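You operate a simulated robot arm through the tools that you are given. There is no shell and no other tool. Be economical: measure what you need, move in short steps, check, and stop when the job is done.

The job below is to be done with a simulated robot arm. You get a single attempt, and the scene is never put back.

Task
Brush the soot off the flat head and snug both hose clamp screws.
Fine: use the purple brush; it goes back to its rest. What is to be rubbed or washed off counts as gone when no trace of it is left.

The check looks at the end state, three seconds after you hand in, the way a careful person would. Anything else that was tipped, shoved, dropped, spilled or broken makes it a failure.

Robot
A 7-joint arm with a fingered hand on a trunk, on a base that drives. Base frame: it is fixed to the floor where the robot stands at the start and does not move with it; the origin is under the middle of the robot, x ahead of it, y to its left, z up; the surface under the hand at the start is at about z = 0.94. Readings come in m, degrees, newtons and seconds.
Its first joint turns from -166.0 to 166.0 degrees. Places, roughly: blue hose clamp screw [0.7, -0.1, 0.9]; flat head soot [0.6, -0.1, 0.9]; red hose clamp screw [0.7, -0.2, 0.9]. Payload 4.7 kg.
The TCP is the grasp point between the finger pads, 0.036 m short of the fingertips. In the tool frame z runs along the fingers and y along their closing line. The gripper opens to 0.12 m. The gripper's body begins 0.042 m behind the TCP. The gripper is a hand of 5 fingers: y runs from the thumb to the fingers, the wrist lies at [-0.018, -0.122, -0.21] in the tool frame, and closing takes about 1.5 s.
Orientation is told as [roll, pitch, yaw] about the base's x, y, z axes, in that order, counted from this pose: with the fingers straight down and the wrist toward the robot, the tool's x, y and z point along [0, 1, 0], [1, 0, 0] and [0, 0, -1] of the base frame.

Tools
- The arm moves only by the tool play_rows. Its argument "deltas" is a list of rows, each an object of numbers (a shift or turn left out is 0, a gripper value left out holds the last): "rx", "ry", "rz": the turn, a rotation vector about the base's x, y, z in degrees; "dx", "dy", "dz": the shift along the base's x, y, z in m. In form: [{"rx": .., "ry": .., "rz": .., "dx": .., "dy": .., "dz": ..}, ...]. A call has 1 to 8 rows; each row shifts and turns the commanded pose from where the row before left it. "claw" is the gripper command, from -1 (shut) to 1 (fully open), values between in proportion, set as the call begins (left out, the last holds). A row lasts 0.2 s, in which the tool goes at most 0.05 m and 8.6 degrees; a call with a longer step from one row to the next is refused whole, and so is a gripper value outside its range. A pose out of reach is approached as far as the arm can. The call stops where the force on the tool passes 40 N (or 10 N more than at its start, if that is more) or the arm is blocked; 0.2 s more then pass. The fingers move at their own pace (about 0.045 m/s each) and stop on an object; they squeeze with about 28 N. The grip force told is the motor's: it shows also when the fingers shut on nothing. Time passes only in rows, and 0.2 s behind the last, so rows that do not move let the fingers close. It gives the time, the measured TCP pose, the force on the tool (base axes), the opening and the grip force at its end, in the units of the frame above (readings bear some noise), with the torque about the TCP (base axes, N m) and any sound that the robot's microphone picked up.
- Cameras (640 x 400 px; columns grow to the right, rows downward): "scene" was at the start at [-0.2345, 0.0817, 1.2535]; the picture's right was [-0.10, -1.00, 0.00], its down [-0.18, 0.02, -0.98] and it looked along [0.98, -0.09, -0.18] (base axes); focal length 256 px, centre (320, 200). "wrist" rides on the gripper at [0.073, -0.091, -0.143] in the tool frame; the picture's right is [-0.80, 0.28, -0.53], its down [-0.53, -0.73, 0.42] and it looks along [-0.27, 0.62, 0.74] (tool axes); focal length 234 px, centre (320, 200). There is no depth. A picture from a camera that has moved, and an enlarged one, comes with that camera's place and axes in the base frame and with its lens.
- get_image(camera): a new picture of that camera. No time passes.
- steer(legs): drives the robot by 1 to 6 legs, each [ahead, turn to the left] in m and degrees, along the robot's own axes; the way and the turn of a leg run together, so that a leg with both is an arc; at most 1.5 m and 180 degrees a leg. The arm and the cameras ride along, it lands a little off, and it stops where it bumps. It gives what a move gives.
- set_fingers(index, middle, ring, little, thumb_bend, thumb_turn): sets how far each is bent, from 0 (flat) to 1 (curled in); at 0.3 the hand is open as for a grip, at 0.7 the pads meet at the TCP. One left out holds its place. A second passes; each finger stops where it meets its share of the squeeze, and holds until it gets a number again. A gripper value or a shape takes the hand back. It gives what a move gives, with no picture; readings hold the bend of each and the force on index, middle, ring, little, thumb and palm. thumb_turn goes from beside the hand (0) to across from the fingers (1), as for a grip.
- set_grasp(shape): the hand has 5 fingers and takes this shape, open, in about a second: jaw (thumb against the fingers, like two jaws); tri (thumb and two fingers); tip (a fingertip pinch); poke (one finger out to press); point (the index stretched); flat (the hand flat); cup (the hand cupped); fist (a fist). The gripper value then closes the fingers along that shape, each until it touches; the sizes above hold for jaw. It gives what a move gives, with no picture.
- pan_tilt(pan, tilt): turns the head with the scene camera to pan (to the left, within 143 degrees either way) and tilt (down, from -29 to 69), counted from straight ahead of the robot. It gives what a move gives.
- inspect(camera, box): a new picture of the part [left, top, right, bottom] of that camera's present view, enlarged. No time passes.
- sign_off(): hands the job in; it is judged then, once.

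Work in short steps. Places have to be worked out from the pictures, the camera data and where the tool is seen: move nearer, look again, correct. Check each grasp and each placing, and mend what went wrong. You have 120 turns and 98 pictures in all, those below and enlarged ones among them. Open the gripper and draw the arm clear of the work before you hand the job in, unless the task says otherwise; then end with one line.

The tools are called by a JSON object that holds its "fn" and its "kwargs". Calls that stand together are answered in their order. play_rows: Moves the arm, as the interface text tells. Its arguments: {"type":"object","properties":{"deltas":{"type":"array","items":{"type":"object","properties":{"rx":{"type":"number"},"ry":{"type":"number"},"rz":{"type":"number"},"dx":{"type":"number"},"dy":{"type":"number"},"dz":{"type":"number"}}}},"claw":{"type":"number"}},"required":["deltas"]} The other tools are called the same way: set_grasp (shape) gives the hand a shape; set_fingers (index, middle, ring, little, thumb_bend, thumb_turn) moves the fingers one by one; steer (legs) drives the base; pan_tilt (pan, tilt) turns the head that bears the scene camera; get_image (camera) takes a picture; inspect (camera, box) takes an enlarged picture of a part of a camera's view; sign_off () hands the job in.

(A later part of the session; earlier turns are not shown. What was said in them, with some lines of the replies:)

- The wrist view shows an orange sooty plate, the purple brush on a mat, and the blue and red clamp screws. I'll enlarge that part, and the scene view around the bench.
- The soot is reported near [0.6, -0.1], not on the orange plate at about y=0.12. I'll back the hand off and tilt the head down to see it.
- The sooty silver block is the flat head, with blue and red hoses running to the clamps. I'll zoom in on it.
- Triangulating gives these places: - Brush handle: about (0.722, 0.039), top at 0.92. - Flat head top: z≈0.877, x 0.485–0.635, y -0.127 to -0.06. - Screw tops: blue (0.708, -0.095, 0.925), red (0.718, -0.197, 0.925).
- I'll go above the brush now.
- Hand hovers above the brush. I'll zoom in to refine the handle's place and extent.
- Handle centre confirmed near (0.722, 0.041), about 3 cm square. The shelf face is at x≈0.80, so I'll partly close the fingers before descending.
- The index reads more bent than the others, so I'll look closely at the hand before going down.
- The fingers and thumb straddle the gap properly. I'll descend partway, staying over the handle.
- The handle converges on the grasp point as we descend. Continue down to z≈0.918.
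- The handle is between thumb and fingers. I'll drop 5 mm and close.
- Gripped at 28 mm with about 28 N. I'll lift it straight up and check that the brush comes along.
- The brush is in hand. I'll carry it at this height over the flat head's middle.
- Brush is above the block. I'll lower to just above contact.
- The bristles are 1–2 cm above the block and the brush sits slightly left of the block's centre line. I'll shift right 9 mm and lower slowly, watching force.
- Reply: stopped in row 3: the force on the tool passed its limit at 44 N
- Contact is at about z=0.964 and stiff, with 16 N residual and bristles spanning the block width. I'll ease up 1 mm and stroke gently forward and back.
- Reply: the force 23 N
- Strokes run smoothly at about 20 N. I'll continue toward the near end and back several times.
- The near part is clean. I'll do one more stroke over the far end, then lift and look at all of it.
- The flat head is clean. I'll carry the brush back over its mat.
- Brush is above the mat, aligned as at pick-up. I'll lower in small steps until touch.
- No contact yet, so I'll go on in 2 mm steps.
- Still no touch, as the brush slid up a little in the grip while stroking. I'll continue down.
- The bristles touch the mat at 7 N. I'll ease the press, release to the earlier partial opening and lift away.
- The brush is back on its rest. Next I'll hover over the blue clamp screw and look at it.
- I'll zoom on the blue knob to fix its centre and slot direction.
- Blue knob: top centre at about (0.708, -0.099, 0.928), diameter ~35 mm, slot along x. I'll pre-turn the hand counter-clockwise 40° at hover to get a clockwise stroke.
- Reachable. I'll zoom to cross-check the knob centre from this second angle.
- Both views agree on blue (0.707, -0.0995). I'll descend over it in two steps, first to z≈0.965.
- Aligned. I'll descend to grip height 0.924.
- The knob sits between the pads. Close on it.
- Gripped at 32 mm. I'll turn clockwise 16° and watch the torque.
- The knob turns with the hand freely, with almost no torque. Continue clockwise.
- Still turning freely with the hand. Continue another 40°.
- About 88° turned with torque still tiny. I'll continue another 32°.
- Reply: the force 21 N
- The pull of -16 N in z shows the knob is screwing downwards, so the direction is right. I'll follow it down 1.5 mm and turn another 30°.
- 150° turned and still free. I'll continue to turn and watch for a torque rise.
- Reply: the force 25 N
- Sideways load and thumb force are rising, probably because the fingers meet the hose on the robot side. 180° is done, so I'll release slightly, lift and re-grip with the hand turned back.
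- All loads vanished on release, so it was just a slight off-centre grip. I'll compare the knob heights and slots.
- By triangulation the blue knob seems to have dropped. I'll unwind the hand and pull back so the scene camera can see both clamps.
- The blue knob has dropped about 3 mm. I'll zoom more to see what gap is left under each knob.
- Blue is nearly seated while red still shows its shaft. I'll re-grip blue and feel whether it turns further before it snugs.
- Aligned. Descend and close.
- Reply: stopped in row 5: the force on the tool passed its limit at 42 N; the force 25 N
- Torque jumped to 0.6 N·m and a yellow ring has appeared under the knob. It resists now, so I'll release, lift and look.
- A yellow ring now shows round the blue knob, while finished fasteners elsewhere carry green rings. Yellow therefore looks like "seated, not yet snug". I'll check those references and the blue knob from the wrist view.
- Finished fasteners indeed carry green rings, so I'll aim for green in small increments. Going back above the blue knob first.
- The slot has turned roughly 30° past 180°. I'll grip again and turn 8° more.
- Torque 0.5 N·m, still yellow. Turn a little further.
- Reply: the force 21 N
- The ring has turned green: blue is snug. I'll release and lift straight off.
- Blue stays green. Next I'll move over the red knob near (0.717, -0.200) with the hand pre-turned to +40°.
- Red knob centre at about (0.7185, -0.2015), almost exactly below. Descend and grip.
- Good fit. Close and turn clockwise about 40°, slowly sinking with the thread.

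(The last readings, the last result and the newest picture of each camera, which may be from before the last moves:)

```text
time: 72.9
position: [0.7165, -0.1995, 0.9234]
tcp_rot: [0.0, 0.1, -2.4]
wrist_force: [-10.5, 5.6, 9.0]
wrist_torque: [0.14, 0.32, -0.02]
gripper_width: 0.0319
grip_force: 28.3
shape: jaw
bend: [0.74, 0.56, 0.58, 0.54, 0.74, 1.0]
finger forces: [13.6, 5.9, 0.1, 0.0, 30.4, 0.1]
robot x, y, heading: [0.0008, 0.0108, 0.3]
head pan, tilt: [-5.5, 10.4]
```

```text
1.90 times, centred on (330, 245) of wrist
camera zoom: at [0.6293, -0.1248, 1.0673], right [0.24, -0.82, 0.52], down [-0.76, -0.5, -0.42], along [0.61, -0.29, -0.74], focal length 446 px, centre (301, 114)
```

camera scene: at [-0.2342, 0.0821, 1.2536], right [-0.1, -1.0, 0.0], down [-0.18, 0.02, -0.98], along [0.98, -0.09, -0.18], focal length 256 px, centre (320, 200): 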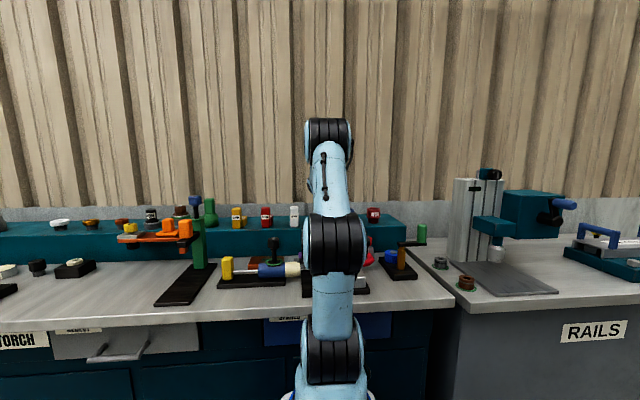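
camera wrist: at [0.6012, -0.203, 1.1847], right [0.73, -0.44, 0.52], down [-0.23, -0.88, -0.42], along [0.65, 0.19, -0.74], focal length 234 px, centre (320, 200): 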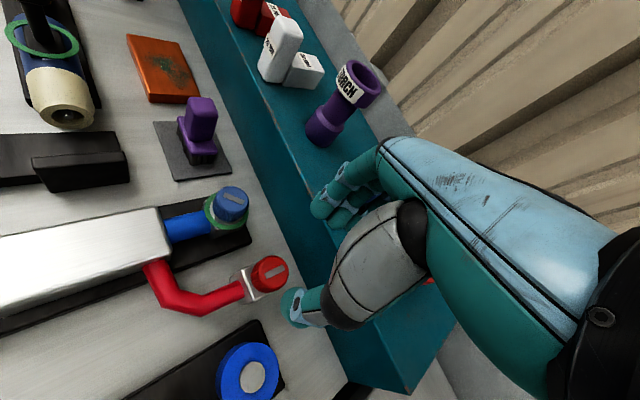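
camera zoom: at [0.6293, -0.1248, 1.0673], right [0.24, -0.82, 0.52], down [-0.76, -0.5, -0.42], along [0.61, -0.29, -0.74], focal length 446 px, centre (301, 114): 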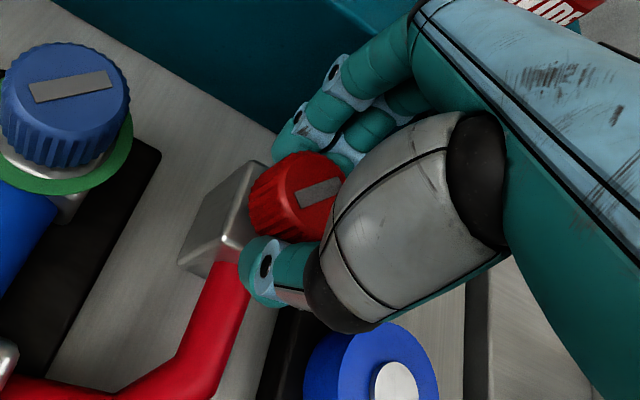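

Turning with the hand. Continue another 42° with a slight centring correction.

{"fn": "play_rows", "kwargs": {"deltas": [{"rz": -6, "dx": -0.001}, {"rz": -6}, {"rz": -6}, {"rz": -6}, {"rz": -6}, {"rz": -6}, {"rz": -6}, {}]}}

{"fn": "play_rows", "kwargs": {"deltas": [{"rz": -6}, {"rz": -6, "dz": -0.0005}, {"rz": -6}, {"rz": -6}, {"rz": -6, "dz": -0.0005}, {}]}}

{"fn": "get_image", "kwargs": {"camera": "wrist"}}

```text
time: 74.7
position: [0.7153, -0.199, 0.9232]
tcp_rot: [0.1, 0.1, -44.4]
wrist_force: [0.3, 10.7, 3.6]
wrist_torque: [0.3, -0.06, 0.02]
gripper_width: 0.0322
grip_force: 28.4
shape: jaw
bend: [0.74, 0.56, 0.58, 0.54, 0.75, 1.0]
finger forces: [14.9, 5.3, 0.1, 0.0, 27.4, 0.1]
robot x, y, heading: [-0.0015, 0.0142, 0.2]
head pan, tilt: [-5.5, 10.4]
```

```text
time: 76.1
position: [0.7164, -0.2011, 0.923]
tcp_rot: [0.1, 0.2, -74.4]
wrist_force: [5.3, 16.6, 5.3]
wrist_torque: [0.49, -0.13, 0.03]
gripper_width: 0.032
grip_force: 27.8
shape: jaw
bend: [0.74, 0.57, 0.58, 0.54, 0.75, 0.99]
finger forces: [13.2, 4.4, 0.0, 0.0, 31.9, 0.1]
robot x, y, heading: [0.0035, 0.0089, 0.1]
head pan, tilt: [-5.5, 10.4]
```

```text
31 pictures are left
camera wrist: at [0.7619, -0.0934, 1.0665], right [-0.7, -0.49, 0.52], down [-0.71, 0.56, -0.42], along [-0.09, -0.67, -0.74], focal length 234 px, centre (320, 200)
```

wrist: 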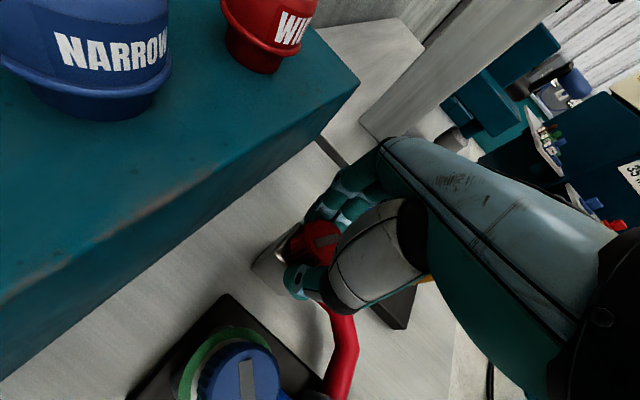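

114° done. I'll relieve the sideways load by shifting +y 2 mm and continue.

{"fn": "play_rows", "kwargs": {"deltas": [{"dy": 0.002, "dx": 0.001}, {"rz": -6}, {"rz": -6}, {"rz": -6}, {"rz": -6}, {"rz": -6}, {}]}}

{"fn": "inspect", "kwargs": {"camera": "wrist", "box": [210, 140, 450, 350]}}

```text
time: 77.7
position: [0.7172, -0.1974, 0.9218]
tcp_rot: [0.1, 0.1, -104.5]
wrist_force: [8.7, 2.0, 4.3]
wrist_torque: [0.07, -0.24, 0.0]
gripper_width: 0.0321
grip_force: 27.9
shape: jaw
bend: [0.74, 0.57, 0.58, 0.54, 0.75, 1.0]
finger forces: [16.2, 6.4, 0.0, 0.0, 27.0, 0.0]
robot x, y, heading: [-0.0006, 0.009, 0.0]
head pan, tilt: [-5.5, 10.4]
```

```text
1.90 times, centred on (330, 245) of wrist
camera zoom: at [0.8106, -0.1286, 1.066], right [-0.85, -0.07, 0.52], down [-0.33, 0.84, -0.42], along [-0.41, -0.53, -0.74], focal length 446 px, centre (301, 114)
```

zoom: 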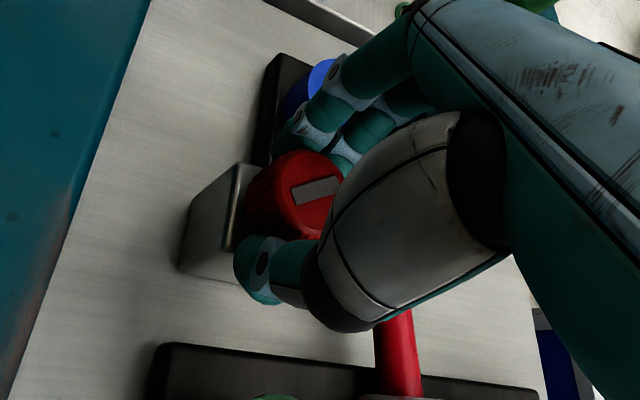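

Clear of neighbours. Continue another 36°.

{"fn": "play_rows", "kwargs": {"deltas": [{"dx": 0.001}, {"rz": -6}, {"rz": -6}, {"rz": -6}, {"rz": -6}, {"rz": -6}, {"rz": -6}, {}]}}

{"fn": "inspect", "kwargs": {"camera": "wrist", "box": [210, 140, 450, 350]}}

```text
time: 79.5
position: [0.7182, -0.1989, 0.9223]
tcp_rot: [0.0, 0.1, -140.6]
wrist_force: [15.2, 3.4, 1.1]
wrist_torque: [0.15, -0.47, 0.07]
gripper_width: 0.0316
grip_force: 28.1
shape: jaw
bend: [0.74, 0.57, 0.58, 0.54, 0.75, 1.0]
finger forces: [13.1, 4.8, 0.0, 0.0, 31.4, 0.1]
robot x, y, heading: [-0.0004, 0.0126, -0.0]
head pan, tilt: [-5.5, 10.4]
```

```text
1.90 times, centred on (330, 245) of wrist
camera zoom: at [0.835, -0.1967, 1.0657], right [-0.73, 0.44, 0.52], down [0.23, 0.88, -0.42], along [-0.65, -0.19, -0.74], focal length 446 px, centre (301, 114)
```

zoom: 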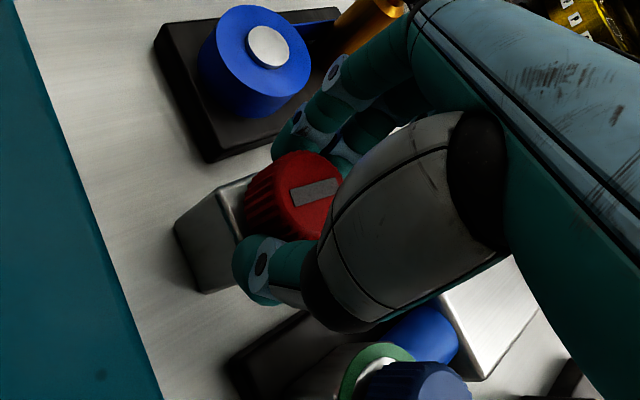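

180° done and no ring yet, same as blue at this stage. I'll release, lift and unwind to +40°.

{"fn": "play_rows", "kwargs": {"deltas": [{}, {}, {}, {}], "claw": 0.1}}

{"fn": "play_rows", "kwargs": {"deltas": [{"dz": 0.01}, {"dz": 0.03}, {"dz": 0.03}, {"dz": 0.03}, {"rz": 8.5, "dz": 0.01}, {"rz": 8.5}, {"rz": 8.5}, {"rz": 8.5}]}}

{"fn": "play_rows", "kwargs": {"deltas": [{"rz": 8.5}, {"rz": 8.5}, {"rz": 8.5}, {"rz": 8.5}, {"rz": 8.5}, {"rz": 8.5}, {"rz": 8.5}, {"rz": 8.5}]}}

{"fn": "play_rows", "kwargs": {"deltas": [{"rz": 8.5}, {"rz": 8.5}, {"rz": 8.5}, {"rz": 8.5}, {"rz": 8.5}, {"rz": 8.5}, {"rz": 8.5}, {"rz": 8.5}]}}

{"fn": "inspect", "kwargs": {"camera": "wrist", "box": [150, 160, 450, 390]}}

```text
time: 80.5
position: [0.7172, -0.1983, 0.9218]
tcp_rot: [0.0, 0.1, -140.3]
wrist_force: [0.7, 0.3, -0.4]
wrist_torque: [-0.03, -0.04, 0.0]
gripper_width: 0.0657
grip_force: 0.0
shape: jaw
bend: [0.74, 0.43, 0.4, 0.4, 0.68, 1.0]
finger forces: [0.0, 0.0, 0.1, 0.1, 0.0, 0.1]
robot x, y, heading: [-0.0004, 0.0127, 0.3]
head pan, tilt: [-5.5, 10.4]
```

```text
time: 82.3
position: [0.7174, -0.1987, 1.0321]
tcp_rot: [0.2, 0.2, -106.3]
wrist_force: [-0.3, 0.1, 0.1]
wrist_torque: [-0.02, 0.04, 0.0]
gripper_width: 0.0655
grip_force: 0.1
shape: jaw
bend: [0.74, 0.43, 0.4, 0.4, 0.68, 1.0]
finger forces: [0.0, 0.0, 0.1, 0.1, 0.0, 0.1]
robot x, y, heading: [-0.0025, 0.0097, 0.2]
head pan, tilt: [-5.5, 10.4]
```

```text
time: 84.1
position: [0.7186, -0.1979, 1.033]
tcp_rot: [0.1, 0.0, -38.2]
wrist_force: [0.2, -0.1, 0.6]
wrist_torque: [0.02, -0.01, -0.04]
gripper_width: 0.0658
grip_force: 0.0
shape: jaw
bend: [0.74, 0.43, 0.4, 0.4, 0.68, 1.0]
finger forces: [0.0, 0.1, 0.0, 0.0, 0.0, 0.0]
robot x, y, heading: [-0.0037, 0.0109, 0.0]
head pan, tilt: [-5.5, 10.4]
```

```text
time: 85.9
position: [0.7177, -0.1985, 1.0327]
tcp_rot: [0.0, 0.2, 29.8]
wrist_force: [0.1, -1.1, 0.0]
wrist_torque: [-0.01, 0.01, -0.02]
gripper_width: 0.0657
grip_force: 0.1
shape: jaw
bend: [0.74, 0.43, 0.4, 0.4, 0.68, 1.0]
finger forces: [0.0, 0.0, 0.0, 0.0, 0.0, 0.1]
robot x, y, heading: [-0.0007, 0.0093, 0.1]
head pan, tilt: [-5.5, 10.4]
```

```text
1.74 times, centred on (300, 275) of wrist
camera zoom: at [0.603, -0.1816, 1.1759], right [0.64, -0.56, 0.52], down [-0.37, -0.83, -0.42], along [0.67, 0.08, -0.74], focal length 407 px, centre (355, 70)
```

zoom: 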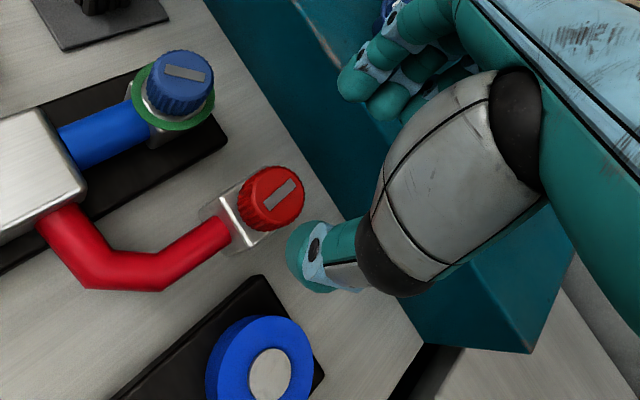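

Ready for the second grip on red: turn to +40°, descend to z≈0.921 and close.

{"fn": "play_rows", "kwargs": {"deltas": [{"rz": 5, "dy": -0.0015}, {"rz": 5}, {"dz": -0.03}, {"dz": -0.03}, {"dz": -0.03}, {"dz": -0.021}, {}]}}

{"fn": "play_rows", "kwargs": {"deltas": [{}, {}, {}, {}, {}], "claw": -1}}

{"fn": "play_rows", "kwargs": {"deltas": [{"rz": -4}, {"rz": -4}, {"rz": -4}, {}]}}

{"fn": "inspect", "kwargs": {"camera": "wrist", "box": [210, 140, 450, 350]}}

```text
time: 87.5
position: [0.7181, -0.1996, 0.9214]
tcp_rot: [0.1, 0.1, 39.6]
wrist_force: [0.6, 0.6, -0.7]
wrist_torque: [-0.01, 0.02, 0.03]
gripper_width: 0.0657
grip_force: 0.1
shape: jaw
bend: [0.74, 0.43, 0.4, 0.4, 0.68, 1.0]
finger forces: [0.1, 0.1, 0.0, 0.0, 0.0, 0.1]
robot x, y, heading: [0.0006, 0.008, -0.1]
head pan, tilt: [-5.5, 10.4]
```

```text
time: 88.7
position: [0.7195, -0.2012, 0.9208]
tcp_rot: [0.1, 0.2, 39.5]
wrist_force: [-4.7, -4.1, -1.3]
wrist_torque: [-0.06, 0.06, 0.01]
gripper_width: 0.033
grip_force: 28.2
shape: jaw
bend: [0.74, 0.56, 0.59, 0.56, 0.74, 1.0]
finger forces: [14.1, 5.9, 0.0, 0.0, 25.3, 0.0]
robot x, y, heading: [0.0008, 0.009, 0.3]
head pan, tilt: [-5.5, 10.4]
```

```text
time: 89.7
position: [0.7174, -0.2009, 0.9211]
tcp_rot: [0.1, 0.1, 27.6]
wrist_force: [-4.9, 0.0, -3.2]
wrist_torque: [0.1, 0.08, 0.02]
gripper_width: 0.0327
grip_force: 27.7
shape: jaw
bend: [0.74, 0.56, 0.59, 0.56, 0.74, 1.0]
finger forces: [16.0, 6.0, 0.0, 0.0, 24.5, 0.0]
robot x, y, heading: [-0.003, 0.0099, 0.1]
head pan, tilt: [-5.5, 10.4]
```

```text
1.90 times, centred on (330, 245) of wrist
camera zoom: at [0.6044, -0.1788, 1.0647], right [0.62, -0.58, 0.52], down [-0.4, -0.81, -0.42], along [0.67, 0.05, -0.74], focal length 446 px, centre (301, 114)
```

zoom: 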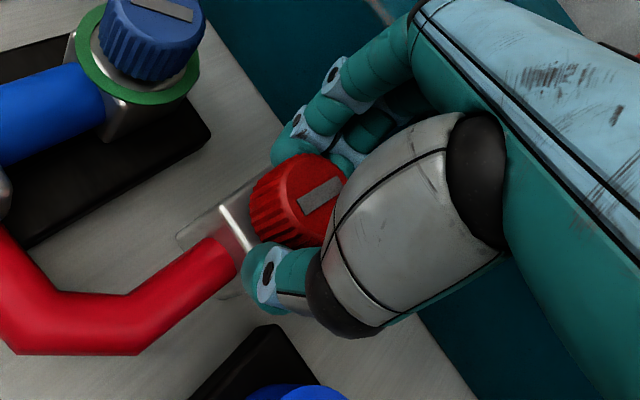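

Still turning freely at 0.02 N·m with no ring. Continue in 12° and then 16° steps, watching torque.

{"fn": "play_rows", "kwargs": {"deltas": [{"rz": -4}, {"rz": -4}, {"rz": -4}, {}]}}

{"fn": "play_rows", "kwargs": {"deltas": [{"rz": -4}, {"rz": -4}, {"rz": -4}, {}]}}

{"fn": "inspect", "kwargs": {"camera": "wrist", "box": [210, 140, 450, 350]}}

```text
time: 90.7
position: [0.7183, -0.201, 0.9209]
tcp_rot: [0.1, 0.2, 15.5]
wrist_force: [-4.2, 1.8, -5.3]
wrist_torque: [0.11, 0.02, 0.04]
gripper_width: 0.0325
grip_force: 27.7
shape: jaw
bend: [0.74, 0.56, 0.59, 0.56, 0.74, 1.0]
finger forces: [17.0, 5.9, 0.1, 0.0, 24.1, 0.1]
robot x, y, heading: [-0.0002, 0.0111, 0.3]
head pan, tilt: [-5.5, 10.4]
```

```text
time: 91.7
position: [0.7179, -0.2007, 0.9198]
tcp_rot: [0.1, 0.1, 3.5]
wrist_force: [-3.5, 2.7, -1.6]
wrist_torque: [0.06, 0.0, 0.07]
gripper_width: 0.0324
grip_force: 27.6
shape: jaw
bend: [0.74, 0.56, 0.59, 0.56, 0.74, 1.0]
finger forces: [14.8, 6.5, 0.0, 0.1, 24.2, 0.0]
robot x, y, heading: [0.0006, 0.0123, 0.4]
head pan, tilt: [-5.5, 10.4]
```

```text
1.90 times, centred on (330, 245) of wrist
camera zoom: at [0.6232, -0.1343, 1.0641], right [0.33, -0.79, 0.52], down [-0.7, -0.58, -0.42], along [0.63, -0.23, -0.74], focal length 446 px, centre (301, 114)
```

zoom: 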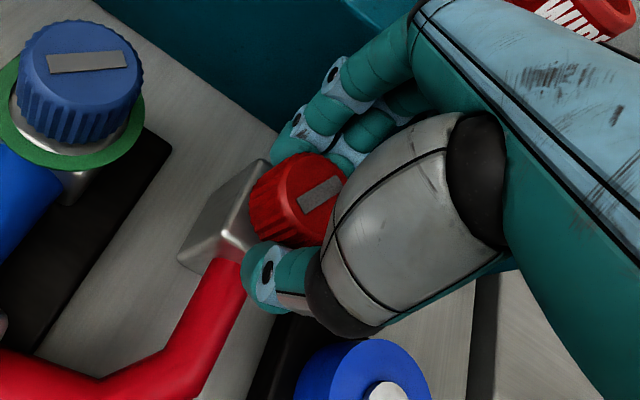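

216° turned; torque is slowly rising at 0.07 with no ring yet. Continue in 12° steps.

{"fn": "play_rows", "kwargs": {"deltas": [{"rz": -4}, {"rz": -4}, {"rz": -4}, {}]}}

{"fn": "play_rows", "kwargs": {"deltas": [{"rz": -4}, {"rz": -4}, {"rz": -4}, {}]}}

{"fn": "inspect", "kwargs": {"camera": "wrist", "box": [210, 140, 450, 350]}}

```text
time: 92.7
position: [0.7184, -0.1996, 0.9215]
tcp_rot: [0.2, 0.2, -8.4]
wrist_force: [-2.3, 8.8, -6.6]
wrist_torque: [0.2, -0.06, 0.24]
gripper_width: 0.0324
grip_force: 27.8
shape: jaw
bend: [0.74, 0.56, 0.59, 0.56, 0.74, 1.0]
finger forces: [14.7, 6.9, 0.1, 0.0, 24.1, 0.1]
robot x, y, heading: [-0.0033, 0.0136, 0.3]
head pan, tilt: [-5.5, 10.4]
```

```text
time: 93.7
position: [0.7172, -0.2005, 0.921]
tcp_rot: [0.1, 0.1, -20.4]
wrist_force: [-0.5, 15.2, -10.0]
wrist_torque: [0.39, -0.13, 0.38]
gripper_width: 0.0315
grip_force: 28.0
shape: jaw
bend: [0.74, 0.56, 0.59, 0.56, 0.74, 1.0]
finger forces: [17.9, 5.1, 0.1, 0.1, 23.9, 0.0]
robot x, y, heading: [-0.0003, 0.0136, 0.1]
head pan, tilt: [-5.5, 10.4]
```

```text
1.90 times, centred on (330, 245) of wrist
camera zoom: at [0.658, -0.1008, 1.0646], right [-0.02, -0.85, 0.52], down [-0.87, -0.24, -0.42], along [0.49, -0.46, -0.74], focal length 446 px, centre (301, 114)
```

zoom: 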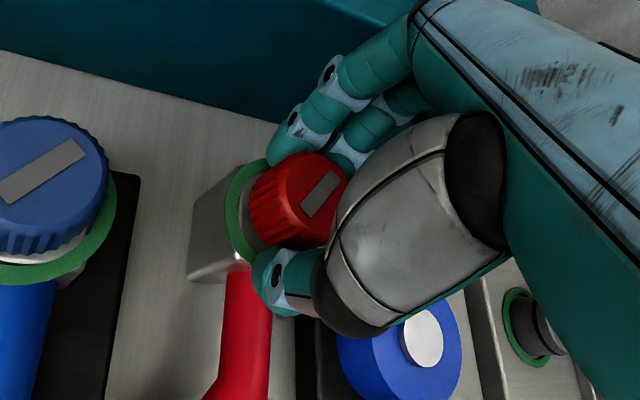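

Red's ring is green too at about 240°. I'll release, lift off and draw the arm back.

{"fn": "play_rows", "kwargs": {"deltas": [{}, {}, {}, {}], "claw": 0.1}}

{"fn": "play_rows", "kwargs": {"deltas": [{"dz": 0.01}, {"dz": 0.03}, {"dz": 0.04}, {"dz": 0.04}, {"dz": 0.04}, {"dx": -0.03, "dz": 0.03}, {"dx": -0.04, "dy": 0.015}, {"dx": -0.04, "dy": 0.02}]}}

{"fn": "play_rows", "kwargs": {"deltas": [{"dx": -0.04, "dy": 0.02, "rz": 5}, {"dx": -0.03, "dy": 0.02, "rz": 5}, {"rz": 5, "dy": 0.03}, {"rz": 5, "dy": 0.03}, {}, {}], "claw": 1}}

{"fn": "get_image", "kwargs": {"camera": "scene"}}

{"fn": "get_image", "kwargs": {"camera": "wrist"}}

```text
time: 94.7
position: [0.7167, -0.2009, 0.9217]
tcp_rot: [0.2, 0.1, -20.4]
wrist_force: [-0.1, 0.6, -0.2]
wrist_torque: [0.03, -0.03, -0.02]
gripper_width: 0.0653
grip_force: 0.0
shape: jaw
bend: [0.74, 0.43, 0.4, 0.4, 0.68, 1.0]
finger forces: [0.1, 0.1, 0.1, 0.0, 0.0, 0.0]
robot x, y, heading: [-0.0018, 0.0103, -0.1]
head pan, tilt: [-5.5, 10.4]
```

```text
time: 96.5
position: [0.6085, -0.1671, 1.1113]
tcp_rot: [0.0, 0.2, -20.3]
wrist_force: [-0.2, -0.9, -1.2]
wrist_torque: [0.08, 0.03, 0.04]
gripper_width: 0.0661
grip_force: 0.1
shape: jaw
bend: [0.74, 0.43, 0.4, 0.4, 0.68, 1.0]
finger forces: [0.1, 0.1, 0.1, 0.0, 0.0, 0.0]
robot x, y, heading: [0.003, 0.0102, 0.0]
head pan, tilt: [-5.5, 10.4]
```

```text
time: 97.9
position: [0.5397, -0.0658, 1.1113]
tcp_rot: [0.1, 0.0, -0.4]
wrist_force: [0.5, 0.2, -0.4]
wrist_torque: [0.02, 0.0, -0.03]
gripper_width: 0.1196
grip_force: 0.1
shape: jaw
bend: [0.3, 0.3, 0.3, 0.3, 0.3, 0.98]
finger forces: [0.0, 0.0, 0.0, 0.0, 0.0, 0.0]
robot x, y, heading: [-0.0004, 0.0082, -0.0]
head pan, tilt: [-5.5, 10.4]
```

```text
24 pictures are left
camera scene: at [-0.2349, 0.0822, 1.2535], right [-0.09, -1.0, 0.0], down [-0.18, 0.02, -0.98], along [0.98, -0.09, -0.18], focal length 256 px, centre (320, 200)
```

scene: 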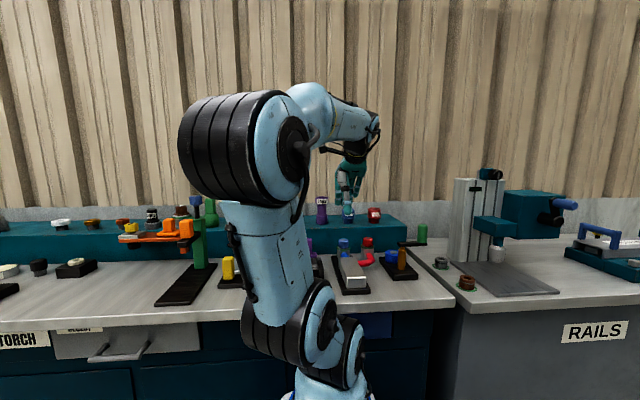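

```text
23 pictures are left
camera wrist: at [0.4493, 0.0066, 1.2549], right [0.27, -0.81, 0.52], down [-0.74, -0.53, -0.42], along [0.62, -0.27, -0.74], focal length 234 px, centre (320, 200)
```

wrist: 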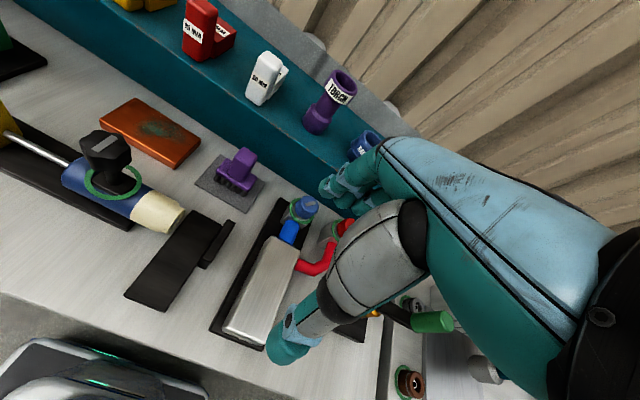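

A last close look at the flat head, the rings and the brush.

{"fn": "inspect", "kwargs": {"camera": "wrist", "box": [190, 140, 350, 350]}}

{"fn": "inspect", "kwargs": {"camera": "scene", "box": [325, 230, 395, 295]}}

{"fn": "inspect", "kwargs": {"camera": "wrist", "box": [220, 230, 320, 350]}}

```text
1.90 times, centred on (270, 245) of wrist
camera zoom: at [0.4493, 0.0066, 1.2549], right [0.27, -0.81, 0.52], down [-0.74, -0.53, -0.42], along [0.62, -0.27, -0.74], focal length 446 px, centre (415, 114)
```

zoom: 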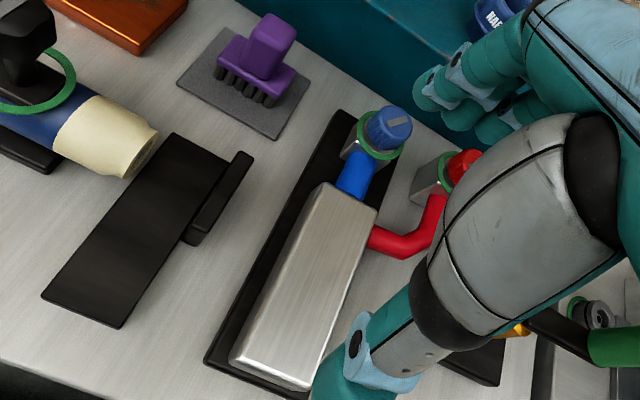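

```text
6.15 times, centred on (360, 262) of scene
camera zoom: at [-0.2349, 0.0822, 1.2535], right [-0.09, -1.0, 0.0], down [-0.18, 0.02, -0.98], along [0.98, -0.09, -0.18], focal length 1576 px, centre (74, -185)
```

zoom: 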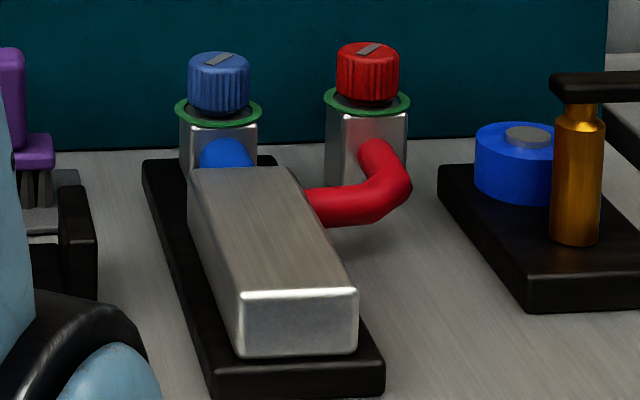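

```text
3.33 times, centred on (270, 290) of wrist
camera zoom: at [0.4493, 0.0066, 1.2549], right [0.27, -0.81, 0.52], down [-0.74, -0.53, -0.42], along [0.62, -0.27, -0.74], focal length 781 px, centre (487, -100)
```

zoom: 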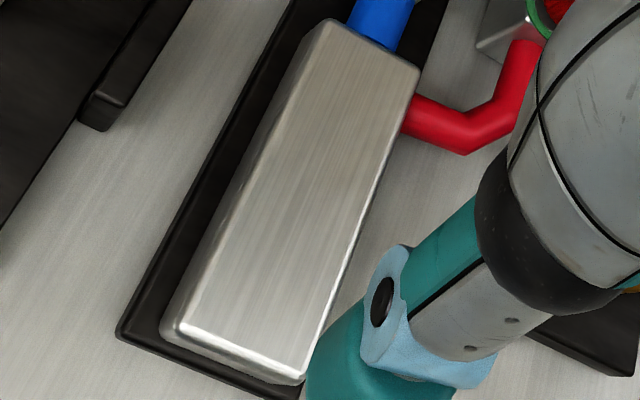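

The flat head is spotless, both screw rings are green, the brush is on its rest, and the hand is open and clear. I'll hand in.

{"fn": "sign_off", "kwargs": {}}

```text
The job is handed in.
```

The soot is brushed off the flat head with no trace left in the last pictures, both hose clamp screws are snug (both rings show green), and the purple brush is back on its rest.
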